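You operate a simulated robot arm through the tools that you are given. There is no shell and no other tool. Be economical: measure what you need, move in short steps, check, and stop when the job is done.

The job below is to be done with a simulated two-armed robot. You get a single attempt, and the scene is never put back.

## Task
Grease the tops of the red pad and the blue pad.
Fine: use the green brush and the yellow tin; lid on the black rubber square meanwhile, brush back, lid on again. Set down upright: short green brush. A coat counts when it lies all over at full strength: go over it till it gets no stronger.

The check looks at the end state, three seconds after you hand in, the way a careful person would. Anything else that was tipped, shoved, dropped, spilled or broken makes it a failure. A push-on lid holds only when it is set on centred and level and pressed home; a screw cap is set on level and turned clockwise until tight.

## Robot
Two 7-joint arms with fingered hands on one trunk, on a base that drives. Base frame: it is fixed to the floor where the robot stands at the start and does not move with it; the origin is under the middle of the robot, x ahead of it, y to its left, z up; the surface under the hand at the start is at about z = 850. Units: mm, rad, N and s.
The left shoulder is at the start at [30, 120, 1138], the right one opposite. With the tool pointing down near the work surface each hand reaches from about 220 to 680 mm from the robot's upright axis, wherever it stands, measured 20 degrees to its own side. Places, roughly: black rubber square [500, -100, 900]; blue pad [400, -100, 900]; red pad [400, -200, 900]. Payload 4 kg a hand.
The TCP of each hand is the grasp point between the finger pads, 19 mm short of the fingertips. In the tool frame z runs along the fingers and y along their closing line. The gripper opens to 120 mm. The gripper's body begins 53 mm behind the TCP. The gripper is a hand of 3 fingers: y runs from the thumb to the fingers, the wrist lies at [0, 0, -219] in the tool frame, and closing takes about 1.5 s.
Orientation is that of the tool frame in the base frame, as a unit quaternion [x, y, z, w]. With the fingers straight down and closing along the base's y, the tool's x points along the base's -x, its y along +y and its z along -z.

## Interface
- The arms move only by the tool step_arm. It takes "left_steps", "right_steps" or both (then of equal length, played together; a hand with none holds still); each is text: rows parted by semicolons, each of 7 numbers parted by spaces: the shift along the tool's x, y, z in cm, then the turn, a rotation vector about the tool's x, y, z in rad, then the closure, from 0 (fully open) to 1 (shut). In form: dx dy dz wx wy wz gripper; .... A call has 1 to 20 rows; each row shifts and turns the commanded pose from where the row before left it, along the tool's axes as they then stand. Rows are played at 5 a second. More than 50 mm and 0.15 rad between two rows, or a gripper value outside its range, and nothing of the call is played. A pose out of reach is approached as far as the arm can. The call stops where the force on the tool passes 40 N (or 10 N more than at its start, if that is more) or the arm is blocked; 0.2 s more then pass. The fingers move at their own pace (about 72 mm/s each) and stop on an object; they squeeze with about 26 N. The grip force told is the motor's: it shows also when the fingers shut on nothing. Time passes only in rows, and 0.2 s behind the last, so rows that do not move let the fingers close. The reply holds the time, the measured pose of the TCP, the force on the tool along the base axes, the opening and the grip force, in the units named above and with some noise, with the torque about the TCP (base axes, N m) and any sound that the robot's microphone picked up.
- Cameras (640 x 400 px; columns grow to the right, rows downward): "scene" is now at [52.3, 2.7, 1679.4]; the picture's right is [0.03, -1.00, 0.00], its down [-0.81, -0.02, -0.59] and it looks along [0.59, 0.02, -0.81] (base axes); focal length 258 px, centre (320, 200). "left" rides on the left gripper at [-66, -4, -79] in its tool frame; the picture's right is [0.05, -1.00, 0.00], its down [0.76, 0.04, -0.64] and it looks along [0.64, 0.03, 0.77] (tool axes); focal length 251 px, centre (320, 200). "right" rides on the right gripper at [66, -4, -79] in its tool frame; the picture's right is [0.05, 1.00, 0.00], its down [-0.76, 0.04, -0.64] and it looks along [-0.64, 0.04, 0.77] (tool axes); focal length 251 px, centre (320, 200). There is no depth. A picture from a camera that has moved, and an enlarged one, comes with that camera's place and axes in the base frame and with its lens.
- snapshot(camera): a new picture of that camera. It takes no simulated time.
- move_column(by): slides the trunk up (or, below 0, down) by that many mm; the arms and the scene camera ride with it, the base frame stays. It gives what a move gives, with no picture.
- drive_base(legs): drives the robot by 1 to 6 legs, each [ahead, turn to the left] in mm and rad, along the robot's own axes; the way and the turn of a leg run together, so that a leg with both is an arc; at most 1500 mm and 3.142 rad a leg. The arms and the cameras ride along, it lands a little off, and it stops where it bumps. It gives what a move gives.
- preshape(shape, hand): the hand has 3 fingers and takes this shape, open, in about a second: jaw (thumb against the fingers, like two jaws); tri (thumb and two fingers); tip (a fingertip pinch); poke (one finger out to press); point (the index stretched); flat (the hand flat); cup (the hand cupped); fist (a fist). The gripper value then closes the fingers along that shape, each until it touches; the sizes above hold for jaw. It gives what a move gives, with no picture.
- head_to(pan, tilt): turns the head with the scene camera to pan (to the left, within 2.094 rad either way) and tilt (down, from -0.506 to 1.204), counted from straight ahead of the robot. It gives what a move gives.
- close_up(camera, box): a new picture of the part [left, top, right, bottom] of that camera's present view, enlarged. It takes no simulated time.
- hand_in(): hands the job in; it is judged then, once.

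Work in short steps. Places have to be worked out from the pictures, the camera data and where the tool is seen: move nearer, look again, correct. Check each grasp and each placing, and mend what went wrong. You have 120 turns and 92 pictures in all, those below and enlarged ones among them. Open the grippers and draw the arms clear of the work before you hand the job in, unless the task says otherwise; then end with one line.

The tools are called after "Request:" as a command line: name --argument value ..., lists and objects as JSON in quotes. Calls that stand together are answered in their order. step_arm: Moves the arms, as the interface text tells. Its arguments: {"type":"object","properties":{"left_steps":{"type":"string"},"right_steps":{"type":"string"}},"required":[]} The other tools are called the same way: move_column (by) slides the trunk up or down; preshape (shape, hand) gives the hand a shape; drive_base (legs) drives the base; head_to (pan, tilt) turns the head that bears the scene camera; snapshot (camera) takes a picture; close_up (camera, box) takes an enlarged picture of a part of a camera's view; hand_in () hands the job in.

At the start:

```text
time: 0.0
left_position: [431.0, 109.7, 1211.6]
left_ee_rot: [-0.01, 1.0, 0.001, 0.0]
left_contact_force: [0.3, 0.1, -0.2]
left_torque: [0.03, 0.02, 0.01]
left_opening: 120.1
left_grip_force: 0.1
left_shape: jaw
right_position: [379.5, -254.0, 1176.9]
right_ee_rot: [-0.01, 1.0, 0.0, 0.0]
right_contact_force: [-0.5, -0.1, -0.6]
right_torque: [0.01, -0.02, 0.03]
right_opening: 119.8
right_grip_force: 0.1
right_shape: jaw
trunk travel left (down, up): [-350.0, 190.0]
robot x, y, heading: [0.2, -0.6, -0.003]
head pan, tilt: [0.028, 0.941]
```

scene: 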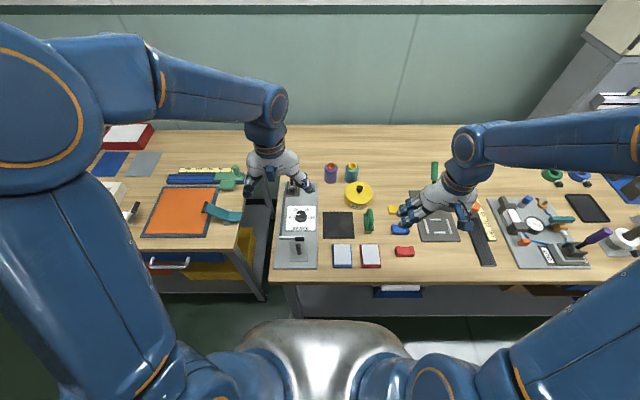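
right: 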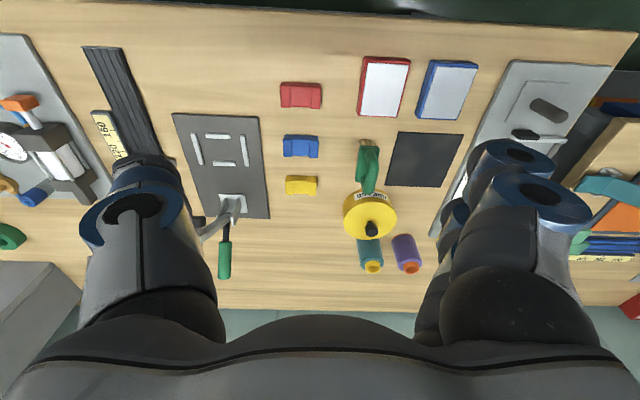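
left: 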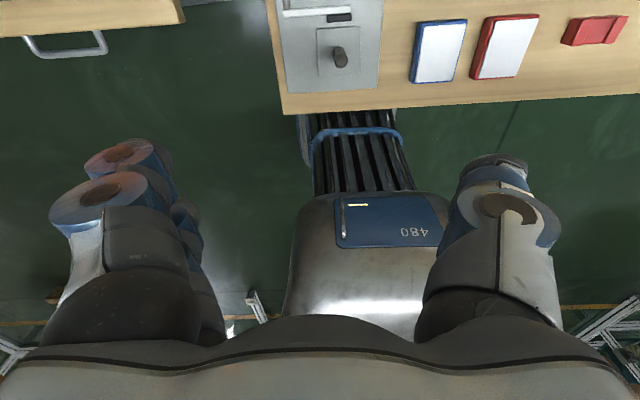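

The scene shows the yellow tin with a black knob lid, a green brush, the black square and two pads. I take enlarged views to measure them.

Request:
close_up --camera "scene" --box '[310, 150, 430, 280]'

Request:
close_up --camera "right" --box '[270, 30, 490, 290]'

```text
3.08 times, centred on (370, 215) of scene
camera zoom: at [52.3, 2.7, 1679.4], right [0.03, -1.0, 0.0], down [-0.81, -0.02, -0.59], along [0.59, 0.02, -0.81], focal length 794 px, centre (166, 154)
```

zoom: 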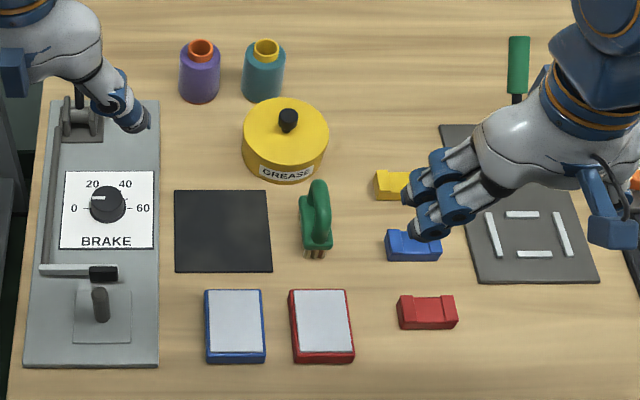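

```text
1.54 times, centred on (380, 160) of right
camera zoom: at [313.2, -258.0, 1256.5], right [-0.08, 1.0, 0.0], down [0.76, 0.06, 0.64], along [0.64, 0.05, -0.77], focal length 387 px, centre (228, 262)
```

zoom: 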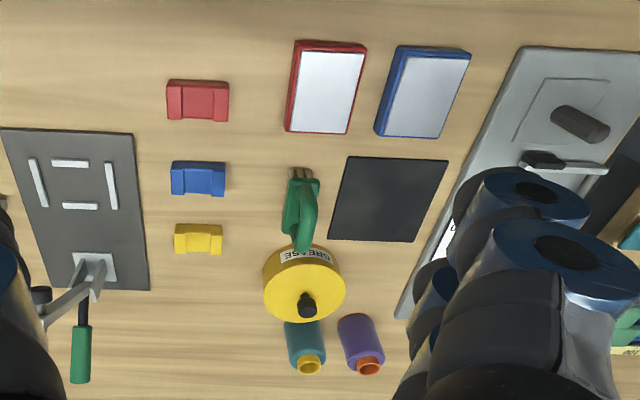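

The table is at about z=850, the tin around (633,-135) and the brush around (525,-160). I bring the right hand nearer so its camera can look at them.

Request:
step_arm --right_steps "-1.3 2.6 2 0 0 0 0;-1.3 2.6 2 0 0 0 0;-1.3 2.6 2 0 0 0 0;-1.3 2.6 2 0 0 0 0"

Request:
snapshot --camera "right"

```text
time: 1.0
left_position: [431.5, 110.8, 1210.6]
left_ee_rot: [-0.011, 1.0, 0.0, 0.0]
left_contact_force: [0.0, 0.5, 0.1]
left_torque: [-0.02, 0.0, -0.01]
left_opening: 119.9
left_grip_force: 0.0
left_shape: jaw
right_position: [425.7, -149.2, 1095.1]
right_ee_rot: [-0.011, 1.0, -0.001, -0.001]
right_contact_force: [-0.1, -0.1, -0.3]
right_torque: [0.01, 0.04, 0.01]
right_opening: 119.9
right_grip_force: 0.0
right_shape: jaw
trunk travel left (down, up): [-350.0, 190.0]
robot x, y, heading: [1.0, -4.7, -0.001]
head pan, tilt: [0.028, 0.941]
```

```text
86 pictures are left
camera right: at [361.4, -152.6, 1175.4], right [-0.07, 1.0, 0.0], down [0.76, 0.06, 0.64], along [0.64, 0.05, -0.77], focal length 251 px, centre (320, 200)
```

right: 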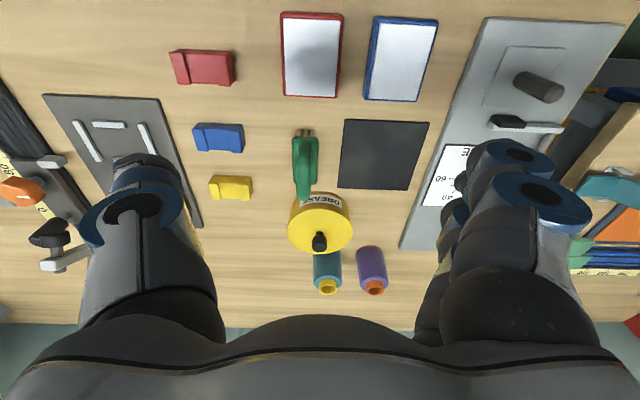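

The brush, tin and square are in view; I enlarge them.

Request:
close_up --camera "right" --box '[260, 100, 440, 260]'

Request:
close_up --camera "scene" --box '[335, 165, 415, 225]'

```text
2.50 times, centred on (350, 180) of right
camera zoom: at [361.4, -152.6, 1175.4], right [-0.07, 1.0, 0.0], down [0.76, 0.06, 0.64], along [0.64, 0.05, -0.77], focal length 629 px, centre (245, 250)
```

zoom: 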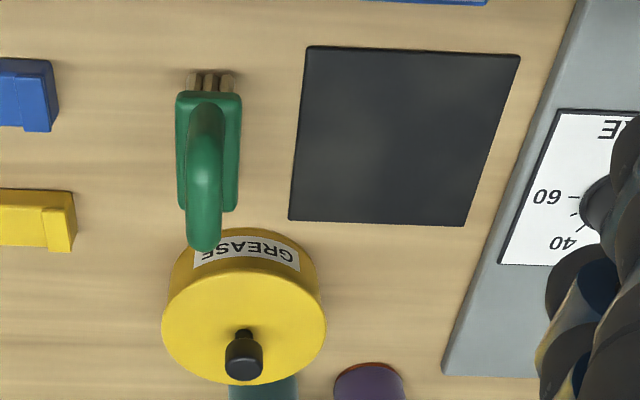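

```text
6.67 times, centred on (375, 195) of scene
camera zoom: at [53.9, 3.7, 1679.3], right [0.03, -1.0, 0.0], down [-0.81, -0.02, -0.59], along [0.59, 0.02, -0.81], focal length 1720 px, centre (-47, 233)
```

zoom: 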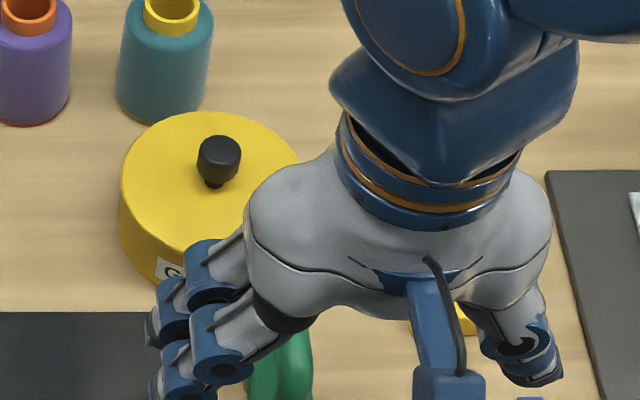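

Brush stands upright at about (540,-157) with handle top z≈939; the tin is around (652,-130), near the reach limit. I look down to see whether the base has room to drive ahead.

Request:
head_to --pan 0 --tilt 1.2

Request:
snapshot --camera "scene"

Request:
snapshot --camera "left"

```text
time: 1.8
left_position: [431.4, 109.5, 1211.1]
left_ee_rot: [-0.01, 1.0, 0.001, 0.0]
left_contact_force: [0.9, -0.4, 0.6]
left_torque: [0.04, -0.03, -0.03]
left_opening: 119.9
left_grip_force: 0.0
left_shape: jaw
right_position: [426.3, -148.2, 1096.0]
right_ee_rot: [-0.01, 1.0, 0.0, -0.001]
right_contact_force: [0.4, 0.1, -0.1]
right_torque: [0.0, -0.03, 0.03]
right_opening: 119.5
right_grip_force: 0.2
right_shape: jaw
trunk travel left (down, up): [-350.0, 190.0]
robot x, y, heading: [0.5, -4.7, -0.0]
head pan, tilt: [0.0, 1.201]
```

```text
83 pictures are left
camera scene: at [34.9, 0.5, 1662.6], right [0.0, -1.0, 0.0], down [-0.93, 0.0, -0.36], along [0.36, 0.0, -0.93], focal length 258 px, centre (320, 200)
```

scene: 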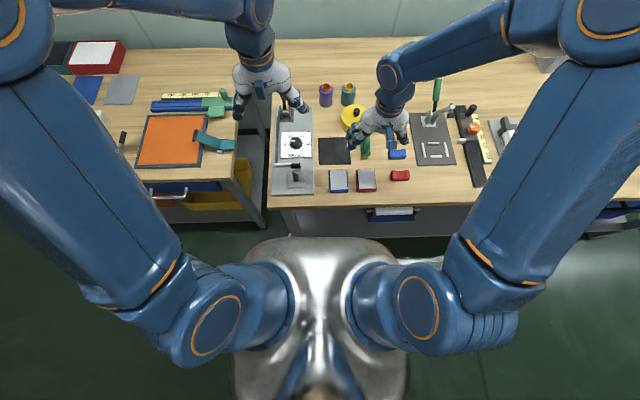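

```text
82 pictures are left
camera left: at [497.3, 107.6, 1290.6], right [-0.03, -1.0, 0.0], down [-0.77, 0.03, 0.64], along [-0.64, 0.02, -0.77], focal length 251 px, centre (320, 200)
```

left: 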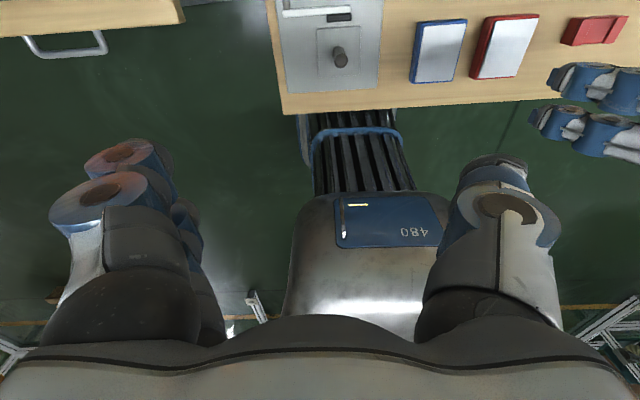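

The base has no clearly visible obstruction but also no sure clearance, so I first try reaching without driving: I bring the right hand behind and above the tin to look along.

Request:
step_arm --right_steps "-3.1 0.3 1.7 0 0 0 0;-3.1 0.3 1.7 0 0 0 0;-3.1 0.3 1.7 0 0 0 0;-3.1 0.3 1.7 0 0 0 0;-3.1 0.3 1.7 0 0 0 0;0 0 0 0 0 0 0"

Request:
snapshot --camera "right"

```text
time: 3.2
left_position: [430.8, 110.0, 1212.5]
left_ee_rot: [-0.011, 1.0, 0.0, 0.0]
left_contact_force: [0.5, 0.1, 0.1]
left_torque: [0.02, 0.0, -0.01]
left_opening: 120.0
left_grip_force: 0.0
left_shape: jaw
right_position: [580.4, -130.9, 1013.5]
right_ee_rot: [-0.011, 1.0, 0.001, 0.0]
right_contact_force: [0.3, -1.0, 1.1]
right_torque: [0.0, 0.0, -0.01]
right_opening: 120.0
right_grip_force: 0.1
right_shape: jaw
trunk travel left (down, up): [-350.0, 190.0]
robot x, y, heading: [-1.8, 0.0, -0.002]
head pan, tilt: [0.0, 1.201]
```

```text
81 pictures are left
camera right: at [513.1, -135.4, 1093.4], right [-0.07, 1.0, 0.0], down [0.76, 0.06, 0.64], along [0.64, 0.05, -0.77], focal length 251 px, centre (320, 200)
```

right: 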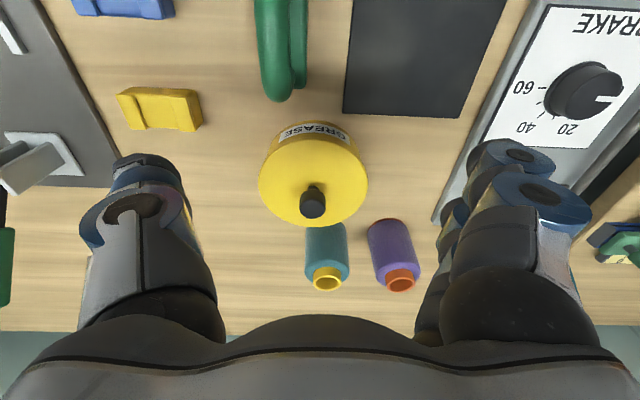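

Knob is at about (653,-131), top z≈930, lid top ≈900. I move above it.

Request:
step_arm --right_steps "-1.85 -0.04 1.3 0 0 0 0;-1.85 -0.04 1.3 0 0 0 0;-1.85 -0.04 1.3 0 0 0 0;-1.75 -0.04 1.3 0 0 0 0;0 0 0 0 0 0 0"

Request:
snapshot --camera "right"

```text
time: 4.4
left_position: [431.8, 108.3, 1210.8]
left_ee_rot: [-0.01, 1.0, 0.0, 0.0]
left_contact_force: [0.3, -0.5, 0.1]
left_torque: [0.02, -0.05, 0.02]
left_opening: 119.7
left_grip_force: 0.1
left_shape: jaw
right_position: [653.9, -130.2, 959.7]
right_ee_rot: [-0.01, 1.0, 0.001, -0.001]
right_contact_force: [0.2, -0.1, -0.2]
right_torque: [0.02, -0.02, 0.01]
right_opening: 120.0
right_grip_force: 0.0
right_shape: jaw
trunk travel left (down, up): [-350.0, 190.0]
robot x, y, heading: [0.6, -0.4, -0.003]
head pan, tilt: [0.0, 1.201]
```

```text
80 pictures are left
camera right: at [588.5, -135.0, 1039.0], right [-0.08, 1.0, 0.0], down [0.76, 0.06, 0.64], along [0.64, 0.05, -0.77], focal length 251 px, centre (320, 200)
```

right: 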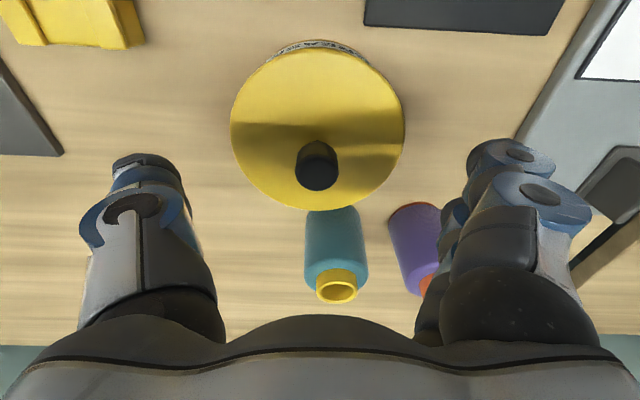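

TCP is over the knob within a few mm. I descend to z≈923 and close.

Request:
step_arm --right_steps "-0.1 0 1.2 0 0 0 0;-0.1 0 1.2 0 0 0 0;0 0 1.2 0 0 0 0;0 0 0 0 0 0 0.5;0 0 0 0 0 0 1;0 0 0 0 0 0 1;0 0 0 0 0 0 1;0 0 0 0 0 0 1;0 0 0 0 0 0 1;0 0 0 0 0 0 1"

Request:
snapshot --camera "right"

```text
time: 6.6
left_position: [431.0, 109.2, 1210.9]
left_ee_rot: [-0.01, 1.0, -0.001, 0.0]
left_contact_force: [0.0, 0.3, 0.8]
left_torque: [0.02, -0.01, 0.0]
left_opening: 119.8
left_grip_force: 0.0
left_shape: jaw
right_position: [655.7, -129.7, 922.2]
right_ee_rot: [-0.01, 1.0, 0.001, 0.001]
right_contact_force: [0.1, 1.1, -0.4]
right_torque: [0.06, 0.0, 0.02]
right_opening: 7.4
right_grip_force: 25.5
right_shape: jaw
trunk travel left (down, up): [-350.0, 190.0]
robot x, y, heading: [4.6, -3.2, 0.003]
head pan, tilt: [0.0, 1.201]
heard: snap
```

```text
79 pictures are left
camera right: at [589.7, -135.3, 1002.7], right [-0.08, 1.0, 0.0], down [0.76, 0.06, 0.64], along [0.64, 0.05, -0.77], focal length 251 px, centre (320, 200)
```

right: 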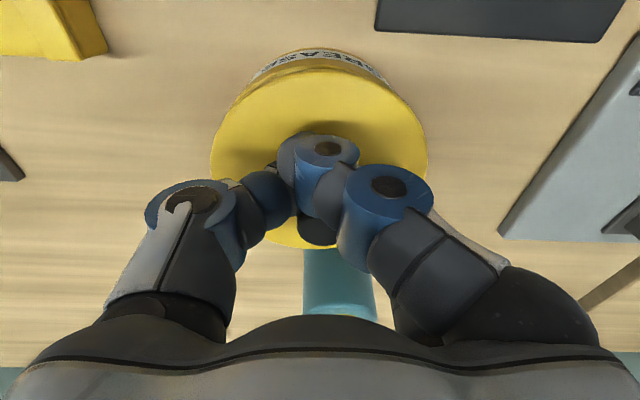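

A snap was heard and the opening is only 7 mm; I check whether the knob is actually between the fingers.

Request:
close_up --camera "right" --box '[200, 40, 440, 260]'

Request:
close_up --camera "scene" --box '[310, 70, 430, 170]'

```text
1.82 times, centred on (320, 150) of right
camera zoom: at [589.7, -135.3, 1002.7], right [-0.08, 1.0, 0.0], down [0.76, 0.06, 0.64], along [0.64, 0.05, -0.77], focal length 457 px, centre (320, 291)
```

zoom: 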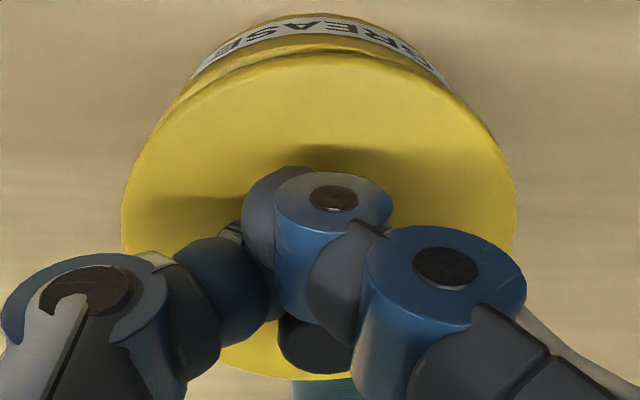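

```text
4.00 times, centred on (370, 120) of scene
camera zoom: at [35.2, 0.7, 1662.6], right [0.0, -1.0, 0.0], down [-0.93, 0.0, -0.36], along [0.36, 0.0, -0.93], focal length 1032 px, centre (120, 520)
```

zoom: 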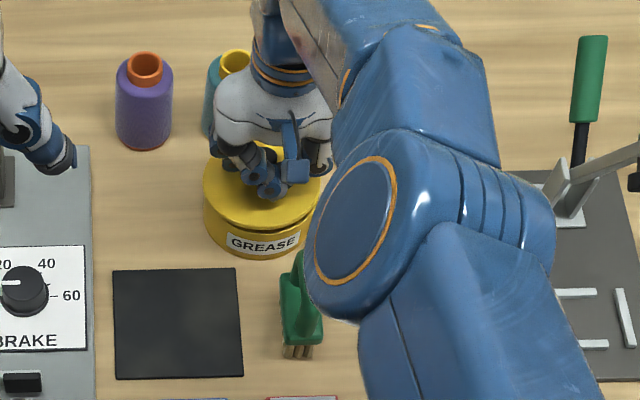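

The lid looks already popped loose on the near side. I lift 10 mm gently and see whether the lid follows.

Request:
step_arm --right_steps "0 0 -0.3 0 0 0 1;0 0 -0.3 0 0 0 1;0 0 -0.4 0 0 0 1;0 0 0 0 0 0 1"

Request:
close_up --camera "right" --box '[200, 40, 440, 260]'

Request:
close_up --camera "scene" --box '[350, 95, 400, 145]'

```text
time: 7.6
left_position: [430.3, 109.1, 1211.6]
left_ee_rot: [-0.01, 1.0, 0.0, -0.001]
left_contact_force: [-0.4, -0.2, -0.2]
left_torque: [-0.01, 0.0, 0.0]
left_opening: 119.8
left_grip_force: 0.0
left_shape: jaw
right_position: [660.3, -130.6, 933.3]
right_ee_rot: [-0.01, 1.0, -0.001, 0.0]
right_contact_force: [-0.8, 0.0, -0.6]
right_torque: [0.0, -0.02, 0.01]
right_opening: 7.0
right_grip_force: 26.0
right_shape: jaw
trunk travel left (down, up): [-350.0, 190.0]
robot x, y, heading: [0.6, -0.7, 0.006]
head pan, tilt: [0.0, 1.201]
```

```text
1.82 times, centred on (320, 150) of right
camera zoom: at [592.6, -135.8, 1013.5], right [-0.08, 1.0, 0.0], down [0.76, 0.06, 0.64], along [0.64, 0.05, -0.77], focal length 457 px, centre (320, 291)
```

zoom: 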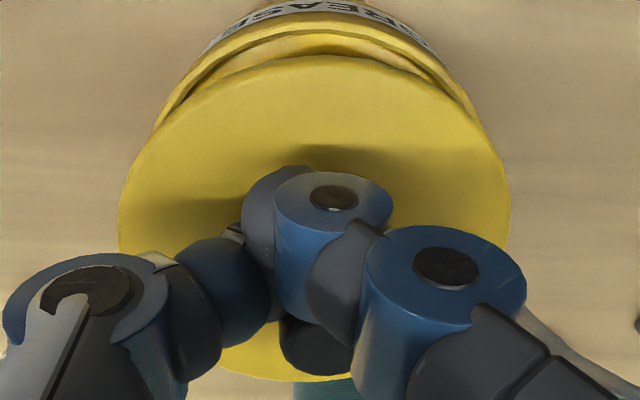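

```text
8.00 times, centred on (375, 120) of scene
camera zoom: at [35.4, 0.7, 1662.6], right [0.0, -1.0, 0.0], down [-0.93, 0.0, -0.36], along [0.36, 0.0, -0.93], focal length 2064 px, centre (-120, 840)
```

zoom: 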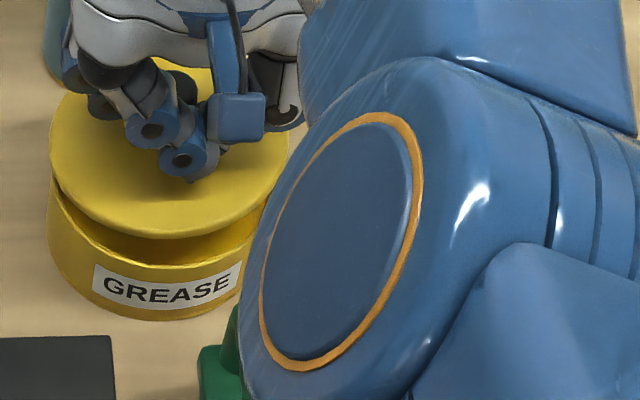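

The lid came off and hangs level in the grip. I lift it clear and carry it over the black square (centre about (543,-51)).

Request:
step_arm --right_steps "0 0 -1.5 0 0 0 1;0 0 -1.5 0 0 0 1;0 0 -1.5 0 0 0 1;0 0 -1.5 0 0 0 1;2.24 1.64 0 0 0 0 1;2.24 1.64 0 0 0 0 1;2.24 1.64 0 0 0 0 1;2.24 1.64 0 0 0 0 1;2.24 1.64 0 0 0 0 1;0 0 0 0 0 0 1"

Request:
snapshot --camera "right"

Request:
close_up --camera "scene" --box '[310, 85, 410, 165]'

```text
time: 9.8
left_position: [431.3, 109.7, 1210.6]
left_ee_rot: [-0.01, 1.0, 0.0, 0.0]
left_contact_force: [0.1, -0.6, -0.5]
left_torque: [-0.02, 0.02, -0.01]
left_opening: 120.1
left_grip_force: 0.0
left_shape: jaw
right_position: [544.1, -49.9, 991.3]
right_ee_rot: [-0.011, 1.0, 0.0, 0.0]
right_contact_force: [0.0, 0.8, -0.7]
right_torque: [0.01, -0.02, -0.01]
right_opening: 7.0
right_grip_force: 25.9
right_shape: jaw
trunk travel left (down, up): [-350.0, 190.0]
robot x, y, heading: [-3.1, 1.8, 0.002]
head pan, tilt: [0.0, 1.201]
```

```text
74 pictures are left
camera right: at [478.1, -54.0, 1071.9], right [-0.07, 1.0, 0.0], down [0.76, 0.06, 0.64], along [0.64, 0.05, -0.77], focal length 251 px, centre (320, 200)
```

right: 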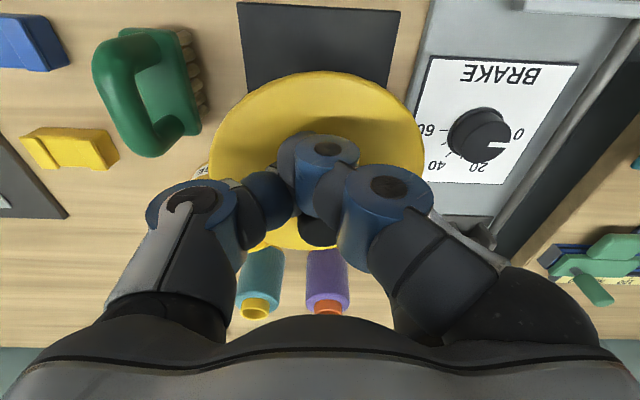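

```text
5.00 times, centred on (360, 125) of scene
camera zoom: at [35.8, 0.2, 1662.6], right [0.0, -1.0, 0.0], down [-0.93, 0.0, -0.36], along [0.36, 0.0, -0.93], focal length 1290 px, centre (120, 575)
```

zoom: 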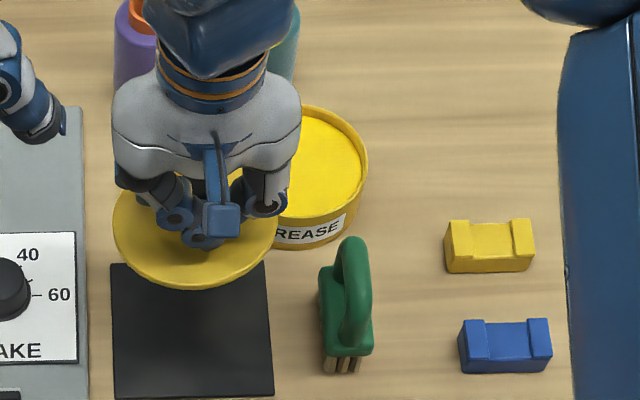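

The lid is above the square, well centred. I lower it.

Request:
step_arm --right_steps "0.05 0 2 0 0 0 1;0.05 0 2 0 0 0 1;0 0 2 0 0 0 1;0 0 2 0 0 0 1;0 0 0.5 0 0 0 1;0 0 0.2 0 0 0 1;0 0 0 0 0 0 1"

Request:
close_up --camera "scene" --box '[310, 85, 410, 165]'

```text
time: 11.4
left_position: [431.3, 110.2, 1211.4]
left_ee_rot: [-0.011, 1.0, 0.0, 0.0]
left_contact_force: [-0.1, 0.1, 0.5]
left_torque: [-0.01, -0.01, -0.01]
left_opening: 119.8
left_grip_force: 0.0
left_shape: jaw
right_position: [542.8, -49.6, 906.0]
right_ee_rot: [-0.01, 1.0, -0.001, 0.001]
right_contact_force: [-0.7, -0.4, -1.4]
right_torque: [0.0, 0.02, -0.05]
right_opening: 6.8
right_grip_force: 26.1
right_shape: jaw
trunk travel left (down, up): [-350.0, 190.0]
robot x, y, heading: [1.2, 1.9, 0.001]
head pan, tilt: [0.0, 1.201]
```

```text
5.00 times, centred on (360, 125) of scene
camera zoom: at [35.3, 0.8, 1662.6], right [0.0, -1.0, 0.0], down [-0.93, 0.0, -0.36], along [0.36, 0.0, -0.93], focal length 1290 px, centre (120, 575)
```

zoom: 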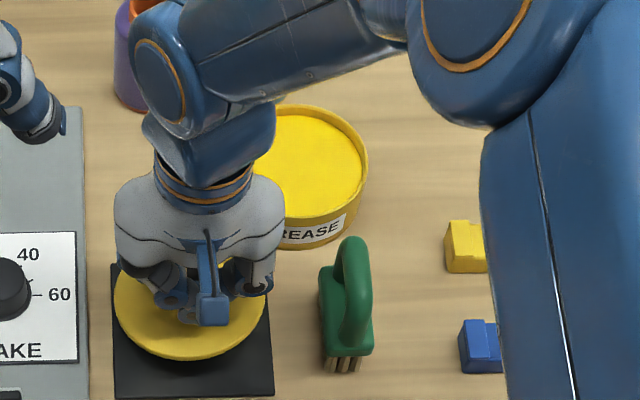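

Not yet touching. I continue in small steps, watching the force.

Request:
step_arm --right_steps "0 0 0.4 0 0 0 1;0 0 0.4 0 0 0 1;0 0 0.3 0 0 0 1;0 0 0 0 0 0 1"

```text
time: 12.4
left_position: [431.1, 110.4, 1211.1]
left_ee_rot: [-0.01, 1.0, 0.0, -0.001]
left_contact_force: [0.2, 0.5, 0.2]
left_torque: [0.01, -0.02, 0.0]
left_opening: 120.0
left_grip_force: 0.1
left_shape: jaw
right_position: [543.0, -50.4, 896.9]
right_ee_rot: [-0.011, 1.0, 0.001, -0.001]
right_contact_force: [0.9, -0.1, -0.6]
right_torque: [0.0, 0.0, 0.0]
right_opening: 7.0
right_grip_force: 25.9
right_shape: jaw
trunk travel left (down, up): [-350.0, 190.0]
robot x, y, heading: [-0.5, 0.9, 0.003]
head pan, tilt: [0.0, 1.201]
```

Request:
step_arm --right_steps "0 0 0.3 0 0 0 1;0 0 0.3 0 0 0 1;0 0 0 0 0 0 1"

Request:
close_up --camera "scene" --box '[320, 115, 390, 165]'

```text
time: 13.2
left_position: [431.7, 110.3, 1210.4]
left_ee_rot: [-0.01, 1.0, 0.0, 0.001]
left_contact_force: [0.4, 0.8, 0.8]
left_torque: [0.04, 0.01, 0.01]
left_opening: 119.8
left_grip_force: 0.1
left_shape: jaw
right_position: [543.3, -49.4, 889.6]
right_ee_rot: [-0.01, 1.0, 0.0, 0.0]
right_contact_force: [0.2, 1.3, -1.0]
right_torque: [-0.01, 0.01, 0.0]
right_opening: 6.8
right_grip_force: 25.8
right_shape: jaw
trunk travel left (down, up): [-350.0, 190.0]
robot x, y, heading: [-0.3, -0.6, 0.006]
head pan, tilt: [0.0, 1.201]
```

```text
8.00 times, centred on (355, 140) of scene
camera zoom: at [35.3, 0.7, 1662.6], right [0.0, -1.0, 0.0], down [-0.93, 0.0, -0.36], along [0.36, 0.0, -0.93], focal length 2064 px, centre (40, 680)
```

zoom: 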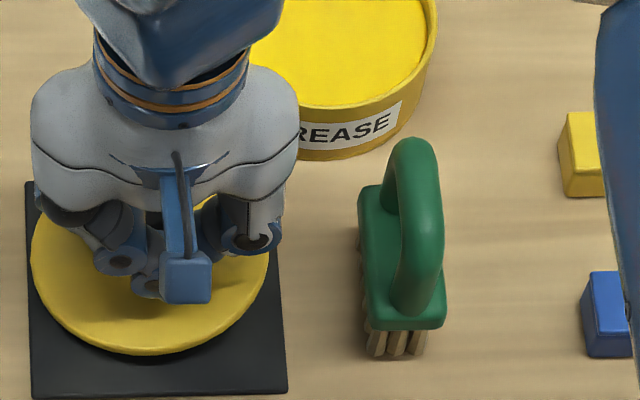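

Still a small gap. I lower further in 3 mm rows.

Request:
step_arm --right_steps "0 0 0.3 0 0 0 1;0 0 0.2 0 0 0 1;0 0 0 0 0 0 1"

Request:
step_arm --right_steps "0 0 0.2 0 0 0 1;0 0 0 0 0 0 1"

```text
time: 14.0
left_position: [432.1, 109.1, 1212.5]
left_ee_rot: [-0.011, 1.0, 0.0, 0.0]
left_contact_force: [0.2, 0.5, 0.2]
left_torque: [0.01, -0.02, -0.01]
left_opening: 119.8
left_grip_force: 0.0
left_shape: jaw
right_position: [543.7, -50.3, 884.1]
right_ee_rot: [-0.011, 1.0, 0.0, 0.0]
right_contact_force: [-1.4, -1.7, 3.6]
right_torque: [0.14, -0.08, -0.01]
right_opening: 7.2
right_grip_force: 26.2
right_shape: jaw
trunk travel left (down, up): [-350.0, 190.0]
robot x, y, heading: [-1.1, -3.0, 0.003]
head pan, tilt: [0.0, 1.201]
```

```text
time: 14.6
left_position: [430.6, 109.5, 1211.7]
left_ee_rot: [-0.011, 1.0, 0.0, 0.0]
left_contact_force: [0.3, 0.0, 0.2]
left_torque: [-0.02, 0.0, 0.0]
left_opening: 119.8
left_grip_force: 0.1
left_shape: jaw
right_position: [544.0, -51.2, 883.1]
right_ee_rot: [-0.01, 1.0, 0.001, 0.001]
right_contact_force: [-2.6, -1.2, 8.0]
right_torque: [0.15, -0.13, 0.03]
right_opening: 7.5
right_grip_force: 25.9
right_shape: jaw
trunk travel left (down, up): [-350.0, 190.0]
robot x, y, heading: [-3.0, -1.8, -0.006]
head pan, tilt: [0.0, 1.201]
```

Contact with the square is felt at z≈884. I open the fingers and draw up.

Request:
step_arm --right_steps "0 0 0 0 0 0 0.8;0 0 0 0 0 0 0.6;0 0 0 0 0 0 0.4;0 0 0 0 0 0 0.3;0 0 0 0 0 0 0.3;0 0 -1 0 0 0 0.3;0 0 -2 0 0 0 0.3;0 0 -4 0 0 0 0.3;0 0 -4 0 0 0 0.3;0 0 0 0 0 0 0.3"

Request:
snapshot --camera "right"

```text
time: 16.8
left_position: [430.2, 110.5, 1211.2]
left_ee_rot: [-0.01, 1.0, 0.0, -0.001]
left_contact_force: [0.4, -0.2, 0.2]
left_torque: [0.01, 0.03, -0.03]
left_opening: 119.9
left_grip_force: 0.1
left_shape: jaw
right_position: [546.3, -51.7, 992.0]
right_ee_rot: [-0.01, 1.0, 0.0, -0.001]
right_contact_force: [0.3, 0.2, -0.7]
right_torque: [0.01, -0.01, 0.02]
right_opening: 83.5
right_grip_force: 0.0
right_shape: jaw
trunk travel left (down, up): [-350.0, 190.0]
robot x, y, heading: [1.1, -1.4, -0.002]
head pan, tilt: [0.0, 1.201]
```

```text
70 pictures are left
camera right: at [479.8, -56.9, 1072.3], right [-0.07, 1.0, 0.0], down [0.76, 0.06, 0.64], along [0.64, 0.05, -0.77], focal length 251 px, centre (320, 200)
```

right: 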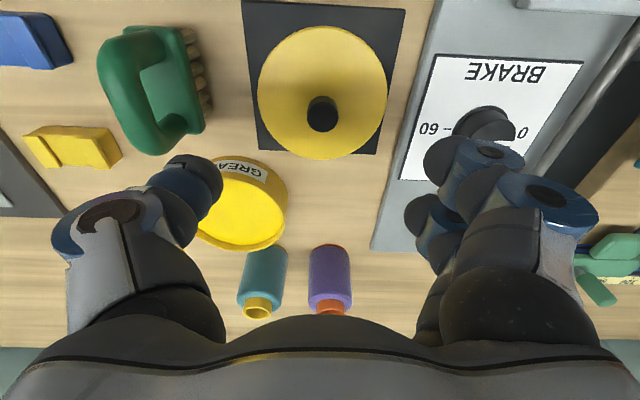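

Lid sits centred on the square. Next the brush: I move above its arched handle at about (535,-157).

Request:
step_arm --right_steps "0.2 -2.65 -0.4 0 0 0 0.2;0.3 -2.65 -0.4 0 0 0 0;0.3 -2.65 -0.4 0 0 0 0;0.3 -2.65 -0.4 0 0 0 0;0 0 0 0 0 0 0"

Request:
snapshot --camera "right"

```text
time: 18.0
left_position: [431.2, 110.8, 1211.1]
left_ee_rot: [-0.01, 1.0, 0.0, 0.0]
left_contact_force: [-0.9, 0.1, 0.4]
left_torque: [-0.02, 0.02, 0.02]
left_opening: 120.1
left_grip_force: 0.1
left_shape: jaw
right_position: [536.0, -154.6, 1008.2]
right_ee_rot: [-0.01, 1.0, 0.0, 0.0]
right_contact_force: [-1.4, -0.6, 0.0]
right_torque: [-0.04, 0.02, -0.03]
right_opening: 119.7
right_grip_force: 0.0
right_shape: jaw
trunk travel left (down, up): [-350.0, 190.0]
robot x, y, heading: [-2.6, -2.6, -0.003]
head pan, tilt: [0.0, 1.201]
```

```text
69 pictures are left
camera right: at [469.6, -159.5, 1088.2], right [-0.08, 1.0, 0.0], down [0.76, 0.06, 0.64], along [0.64, 0.05, -0.77], focal length 251 px, centre (320, 200)
```

right: 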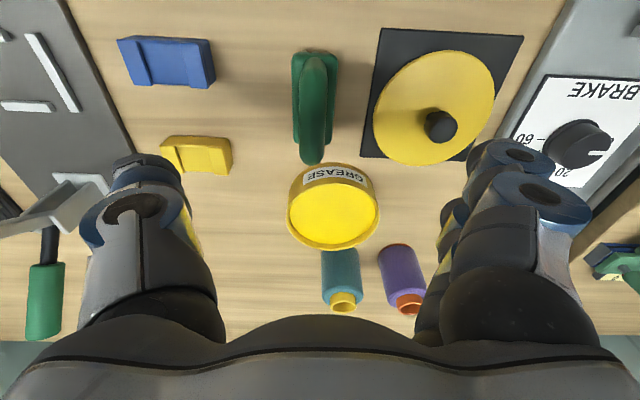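

Handle runs along x at y≈-158, centre x≈532, top ≈938. I descend astride it to z≈918 and close.

Request:
step_arm --right_steps "0.1 -0.15 2.5 0 0 0 0.3;0.1 -0.1 2.5 0 0 0 0.3;0.1 -0.1 2 0 0 0 0.3;0 0 2 0 0 0 0.3;0 0 0 0 0 0 0.6;0 0 0 0 0 0 1;0 0 0 0 0 0 1;0 0 0 0 0 0 1;0 0 0 0 0 0 1;0 0 0 0 0 0 1"

Request:
snapshot --camera "right"

```text
time: 20.2
left_position: [431.5, 109.0, 1211.9]
left_ee_rot: [-0.01, 1.0, 0.0, 0.0]
left_contact_force: [-0.7, 0.5, 0.8]
left_torque: [0.0, 0.0, 0.02]
left_opening: 120.2
left_grip_force: 0.0
left_shape: jaw
right_position: [532.2, -159.6, 918.2]
right_ee_rot: [-0.01, 1.0, 0.0, 0.0]
right_contact_force: [-1.1, -0.1, -0.7]
right_torque: [0.09, 0.01, 0.03]
right_opening: 0.5
right_grip_force: 26.1
right_shape: jaw
trunk travel left (down, up): [-350.0, 190.0]
robot x, y, heading: [2.1, 0.8, 0.001]
head pan, tilt: [0.0, 1.201]
```

```text
68 pictures are left
camera right: at [466.8, -164.9, 998.1], right [-0.08, 1.0, 0.0], down [0.76, 0.06, 0.64], along [0.64, 0.05, -0.77], focal length 251 px, centre (320, 200)
```

right: 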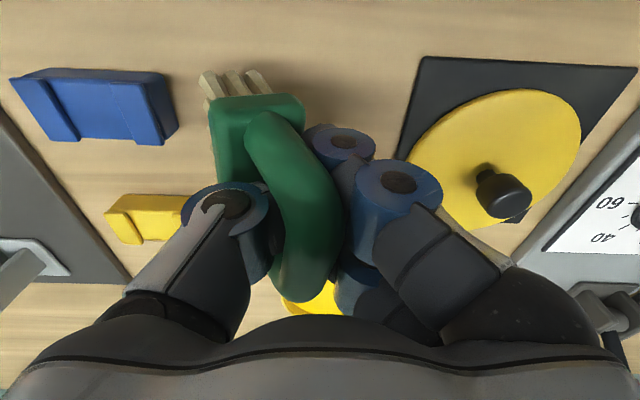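

The fingers closed through the loop under the bar and yawed the brush. I open and look, to regrip higher on the bar.

Request:
step_arm --right_steps "0 0 0 0 0 0 0.7;0 0 0 0 0 0 0.4;0 0 0 0 0 0 0.2;0 0 0 0 0 0 0.2;0 0 0 0 0 0 0.2;0 0 -2 0 0 0 0.2;0 0 -3 0 0 0 0.2;0 0 -3 0 0 0 0.2;0 0 0 0 0 0 0.2"

Request:
snapshot --camera "right"

Request:
close_up --camera "scene" --box '[335, 105, 405, 165]'

```text
time: 22.2
left_position: [430.6, 110.2, 1211.5]
left_ee_rot: [-0.011, 1.0, -0.001, 0.0]
left_contact_force: [-0.4, -0.2, 0.2]
left_torque: [-0.02, 0.02, 0.0]
left_opening: 120.1
left_grip_force: 0.1
left_shape: jaw
right_position: [531.8, -160.9, 996.4]
right_ee_rot: [-0.01, 1.0, 0.0, -0.001]
right_contact_force: [-0.1, 0.5, -0.3]
right_torque: [-0.03, 0.02, -0.01]
right_opening: 95.6
right_grip_force: 0.0
right_shape: jaw
trunk travel left (down, up): [-350.0, 190.0]
robot x, y, heading: [2.1, -0.8, 0.004]
head pan, tilt: [0.0, 1.201]
```

```text
67 pictures are left
camera right: at [466.5, -164.8, 1077.1], right [-0.08, 1.0, 0.0], down [0.76, 0.06, 0.64], along [0.64, 0.05, -0.77], focal length 251 px, centre (320, 200)
```

right: 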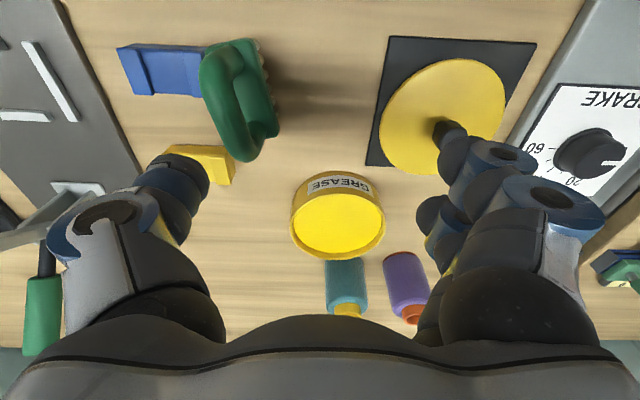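

```text
6.67 times, centred on (370, 135) of scene
camera zoom: at [35.7, 0.7, 1662.6], right [0.0, -1.0, 0.0], down [-0.93, 0.0, -0.36], along [0.36, 0.0, -0.93], focal length 1720 px, centre (-13, 633)
```

zoom: 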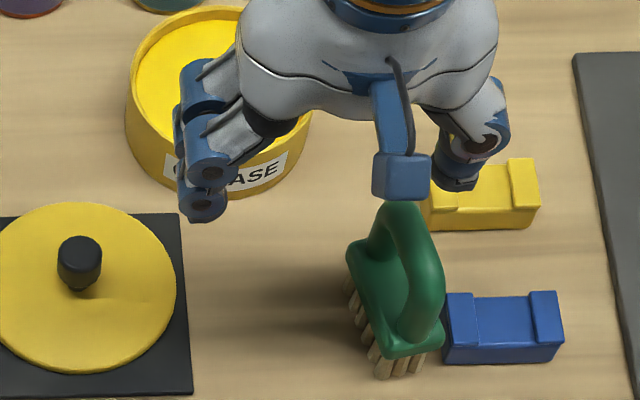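

The brush is still upright, shifted to about (528,-214) and yawed ≈0.22 rad; the blue block hasn't moved. I move above its bar with matching yaw and look.

Request:
step_arm --right_steps "0.25 -2.6 0 0 0 0 0.3;0.25 -2.7 0 0 0 0 0.3;0 0 0 0 0 -0.11 0.3;0 0 0 0 0 -0.11 0.3;0 0 0 0 0 0 0.3"

Request:
snapshot --camera "right"

```text
time: 23.4
left_position: [429.9, 109.8, 1211.7]
left_ee_rot: [-0.01, 1.0, 0.0, 0.0]
left_contact_force: [0.3, 0.8, 0.3]
left_torque: [0.01, -0.04, 0.01]
left_opening: 119.8
left_grip_force: 0.0
left_shape: jaw
right_position: [526.7, -212.8, 996.8]
right_ee_rot: [-0.121, 0.993, 0.0, 0.0]
right_contact_force: [0.0, -0.3, 0.0]
right_torque: [-0.03, -0.01, 0.02]
right_opening: 84.7
right_grip_force: 0.1
right_shape: jaw
trunk travel left (down, up): [-350.0, 190.0]
robot x, y, heading: [-0.7, -0.0, -0.001]
head pan, tilt: [0.0, 1.201]
```

```text
65 pictures are left
camera right: at [463.9, -231.9, 1077.7], right [-0.29, 0.96, 0.0], down [0.73, 0.22, 0.64], along [0.62, 0.19, -0.77], focal length 251 px, centre (320, 200)
```

right: 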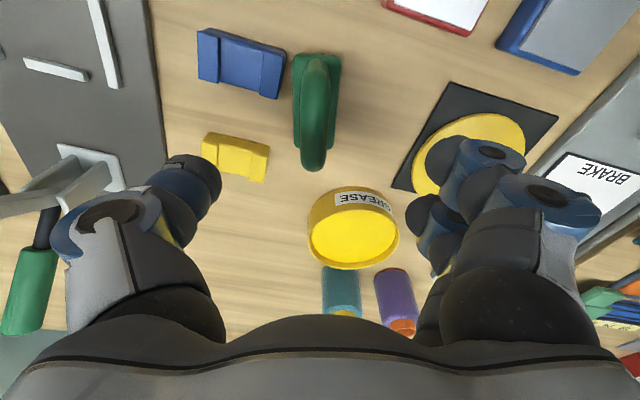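

Aligned in yaw; the bar is ~3.5 mm to the thumb side and ~7 mm nearer the robot. I correct, descend to z≈933 and close.

Request:
step_arm --right_steps "0.4 -0.2 2 0 0 0 0.4;0.3 -0.15 2 0 0 0 0.4;0 0 1.5 0 0 0 0.4;0 0 0.8 0 0 0 0.4;0 0 0 0 0 0 0.6;0 0 0 0 0 0 0.75;0 0 0 0 0 0 0.85;0 0 0 0 0 0 0.85"

Request:
snapshot --camera "right"

```text
time: 25.2
left_position: [429.8, 109.2, 1211.1]
left_ee_rot: [-0.01, 1.0, 0.0, 0.0]
left_contact_force: [0.2, 0.2, 0.7]
left_torque: [-0.01, 0.02, 0.01]
left_opening: 119.7
left_grip_force: 0.0
left_shape: jaw
right_position: [523.0, -217.9, 935.0]
right_ee_rot: [-0.12, 0.993, 0.0, 0.001]
right_contact_force: [0.1, 0.6, 0.3]
right_torque: [-0.03, 0.01, 0.0]
right_opening: 18.4
right_grip_force: 0.0
right_shape: jaw
trunk travel left (down, up): [-350.0, 190.0]
robot x, y, heading: [-1.9, 3.0, -0.003]
head pan, tilt: [0.0, 1.201]
```

```text
64 pictures are left
camera right: at [460.0, -237.1, 1014.7], right [-0.29, 0.96, 0.0], down [0.73, 0.22, 0.64], along [0.62, 0.19, -0.77], focal length 251 px, centre (320, 200)
```

right: 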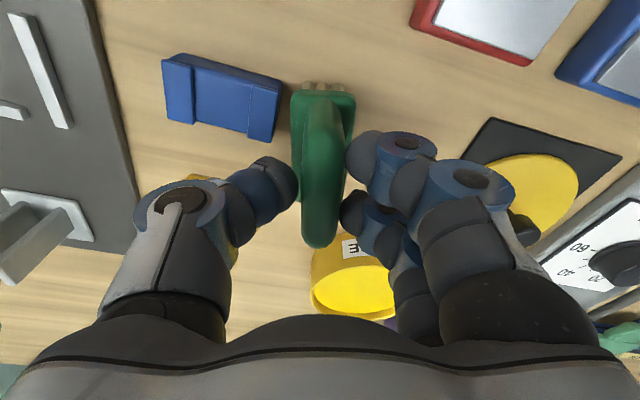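

The bar sits between the pads nicely. I close fully.

Request:
step_arm --right_steps "0 0 0 0 0 0 0.95;0 0 0 0 0 0 1;0 0 0 0 0 0 1;0 0 0 0 0 0 1;0 0 0 0 0 0 1"

Request:
snapshot --camera "right"

```text
time: 26.4
left_position: [431.5, 110.4, 1211.1]
left_ee_rot: [-0.01, 1.0, 0.0, -0.001]
left_contact_force: [0.1, 0.0, -0.8]
left_torque: [0.02, 0.01, -0.02]
left_opening: 119.9
left_grip_force: 0.0
left_shape: jaw
right_position: [523.3, -218.4, 935.7]
right_ee_rot: [-0.12, 0.993, 0.0, 0.0]
right_contact_force: [0.8, 0.0, -0.3]
right_torque: [0.01, 0.0, 0.01]
right_opening: 12.0
right_grip_force: 26.1
right_shape: jaw
trunk travel left (down, up): [-350.0, 190.0]
robot x, y, heading: [2.3, 0.4, -0.004]
head pan, tilt: [0.0, 1.201]
```

```text
63 pictures are left
camera right: at [460.1, -237.2, 1014.6], right [-0.29, 0.96, 0.0], down [0.73, 0.22, 0.64], along [0.62, 0.19, -0.77], focal length 251 px, centre (320, 200)
```

right: 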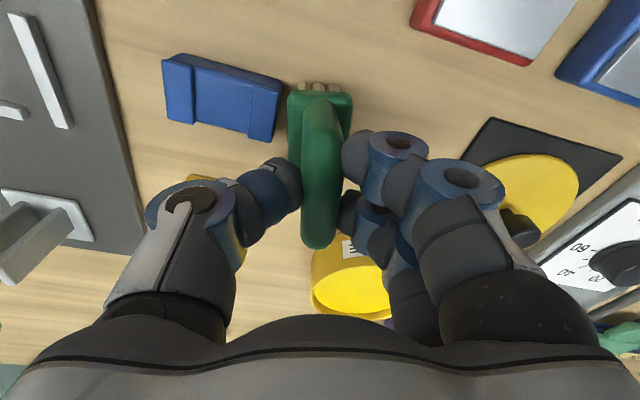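

The brush is firmly held (opening 12 mm, bristle bottom ≈ TCP−85). I lift, undo the yaw, and carry it over the tin.

Request:
step_arm --right_steps "0 0 -1 0 0 0 1;0 0 -2 0 0 0 1;0 0 -2.5 0 0 0 1;0 0 -2.5 0 0 0 1;0 0 0 0 0 0.11 1;0 0 0 0 0 0.11 1;-2.61 1.71 0 0 0 0 1;-2.61 1.71 0 0 0 0 1;-2.61 1.71 0 0 0 0 1;-2.61 1.71 0 0 0 0 1;-2.61 1.71 0 0 0 0 1;0 0 0 0 0 0 1"

Request:
snapshot --camera "right"

Request:
close_up --camera "scene" --box '[325, 85, 425, 165]'

```text
time: 29.0
left_position: [430.1, 108.1, 1211.6]
left_ee_rot: [-0.012, 1.0, -0.001, 0.0]
left_contact_force: [-0.2, 0.3, -0.5]
left_torque: [0.03, 0.0, 0.01]
left_opening: 120.0
left_grip_force: 0.0
left_shape: jaw
right_position: [652.3, -130.3, 1015.0]
right_ee_rot: [-0.01, 1.0, 0.0, -0.001]
right_contact_force: [0.1, 0.4, -1.5]
right_torque: [0.01, 0.03, 0.0]
right_opening: 12.3
right_grip_force: 26.3
right_shape: jaw
trunk travel left (down, up): [-350.0, 190.0]
robot x, y, heading: [-2.6, -2.4, -0.0]
head pan, tilt: [0.0, 1.201]
```

```text
62 pictures are left
camera right: at [586.1, -134.7, 1095.3], right [-0.08, 1.0, 0.0], down [0.76, 0.06, 0.64], along [0.64, 0.05, -0.77], focal length 251 px, centre (320, 200)
```

right: 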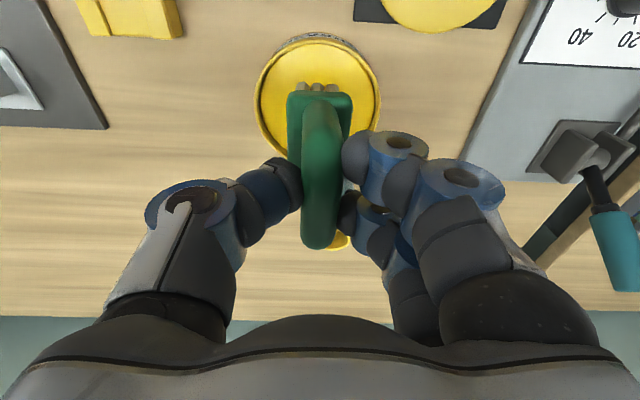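

```text
5.00 times, centred on (375, 125) of scene
camera zoom: at [34.8, -0.1, 1662.6], right [0.0, -1.0, 0.0], down [-0.93, 0.0, -0.36], along [0.36, 0.0, -0.93], focal length 1290 px, centre (45, 575)
```

zoom: 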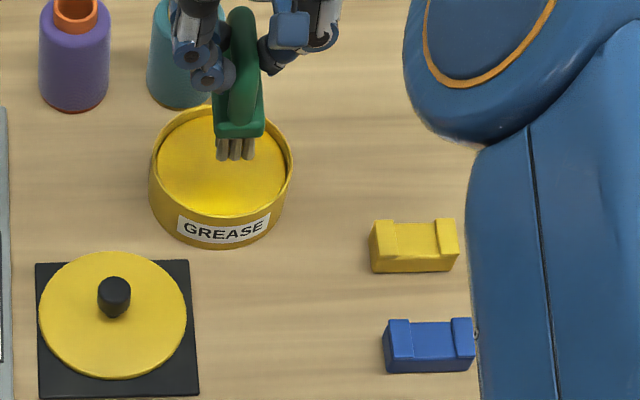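

Brush centre is about 9 mm ahead of the TCP, so I shift back 6 mm and lower toward the grease.

Request:
step_arm --right_steps "0.6 0 1 0 0 0 1;0 0 1.5 0 0 0 1;0 0 1 0 0 0 1;0 0 0.5 0 0 0 1;0 0 0 0 0 0 1"

Request:
close_up --camera "scene" --box '[350, 85, 400, 125]'

```text
time: 30.2
left_position: [431.4, 110.1, 1211.0]
left_ee_rot: [-0.01, 1.0, 0.0, 0.0]
left_contact_force: [0.9, -0.5, -0.3]
left_torque: [-0.04, 0.01, 0.01]
left_opening: 120.0
left_grip_force: 0.0
left_shape: jaw
right_position: [646.7, -131.1, 975.2]
right_ee_rot: [-0.011, 1.0, 0.0, -0.001]
right_contact_force: [0.3, 0.1, -1.3]
right_torque: [0.01, 0.0, -0.03]
right_opening: 12.2
right_grip_force: 26.2
right_shape: jaw
trunk travel left (down, up): [-350.0, 190.0]
robot x, y, heading: [-1.4, 2.9, 0.002]
head pan, tilt: [0.0, 1.201]
```

```text
10.00 times, centred on (375, 105) of scene
camera zoom: at [35.6, 0.8, 1662.6], right [0.0, -1.0, 0.0], down [-0.93, 0.0, -0.36], along [0.36, 0.0, -0.93], focal length 2580 px, centre (-230, 1150)
```

zoom: 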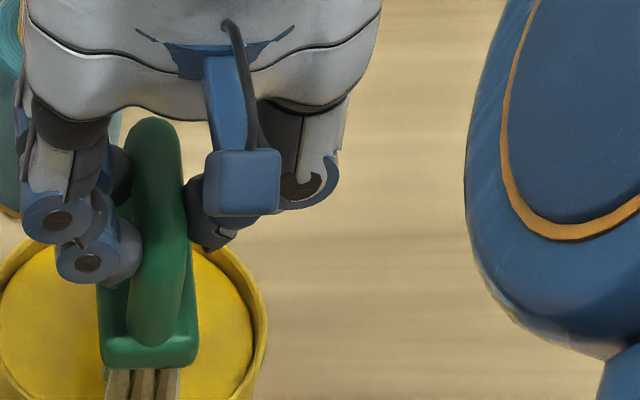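

No contact yet; I go lower stepwise.

Request:
step_arm --right_steps "0 0 0.4 0 0 0 1;0 0 0.4 0 0 0 1;0 0 0 0 0 0 1"

Request:
step_arm --right_steps "0 0 0.4 0 0 0 1;0 0 0.3 0 0 0 1;0 0 0 0 0 0 1"

Request:
close_up --camera "scene" --box '[340, 95, 390, 135]'

```text
time: 31.0
left_position: [430.8, 108.6, 1211.9]
left_ee_rot: [-0.01, 1.0, 0.0, 0.0]
left_contact_force: [-0.3, -0.7, -0.3]
left_torque: [0.0, -0.02, -0.05]
left_opening: 119.6
left_grip_force: 0.1
left_shape: jaw
right_position: [645.6, -129.9, 966.5]
right_ee_rot: [-0.01, 1.0, 0.0, -0.001]
right_contact_force: [1.0, 0.1, 0.7]
right_torque: [0.02, 0.02, 0.01]
right_opening: 12.0
right_grip_force: 26.0
right_shape: jaw
trunk travel left (down, up): [-350.0, 190.0]
robot x, y, heading: [-0.1, -1.6, 0.002]
head pan, tilt: [0.0, 1.201]
```

```text
time: 31.8
left_position: [427.8, 110.3, 1212.4]
left_ee_rot: [-0.01, 1.0, 0.0, 0.001]
left_contact_force: [0.2, 0.1, -1.6]
left_torque: [-0.03, 0.03, 0.03]
left_opening: 119.9
left_grip_force: 0.1
left_shape: jaw
right_position: [645.5, -131.5, 963.8]
right_ee_rot: [-0.01, 1.0, 0.0, 0.004]
right_contact_force: [0.7, -4.4, 27.6]
right_torque: [0.09, 0.06, -0.03]
right_opening: 14.0
right_grip_force: 25.6
right_shape: jaw
trunk travel left (down, up): [-350.0, 190.0]
robot x, y, heading: [-4.1, 0.4, 0.002]
head pan, tilt: [0.0, 1.201]
```

```text
10.00 times, centred on (365, 115) of scene
camera zoom: at [31.7, 0.7, 1662.9], right [0.0, -1.0, 0.0], down [-0.93, 0.0, -0.36], along [0.36, 0.0, -0.93], focal length 2580 px, centre (-130, 1050)
```

zoom: 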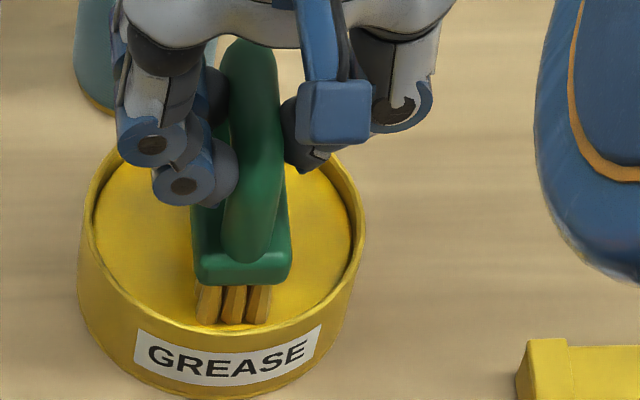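

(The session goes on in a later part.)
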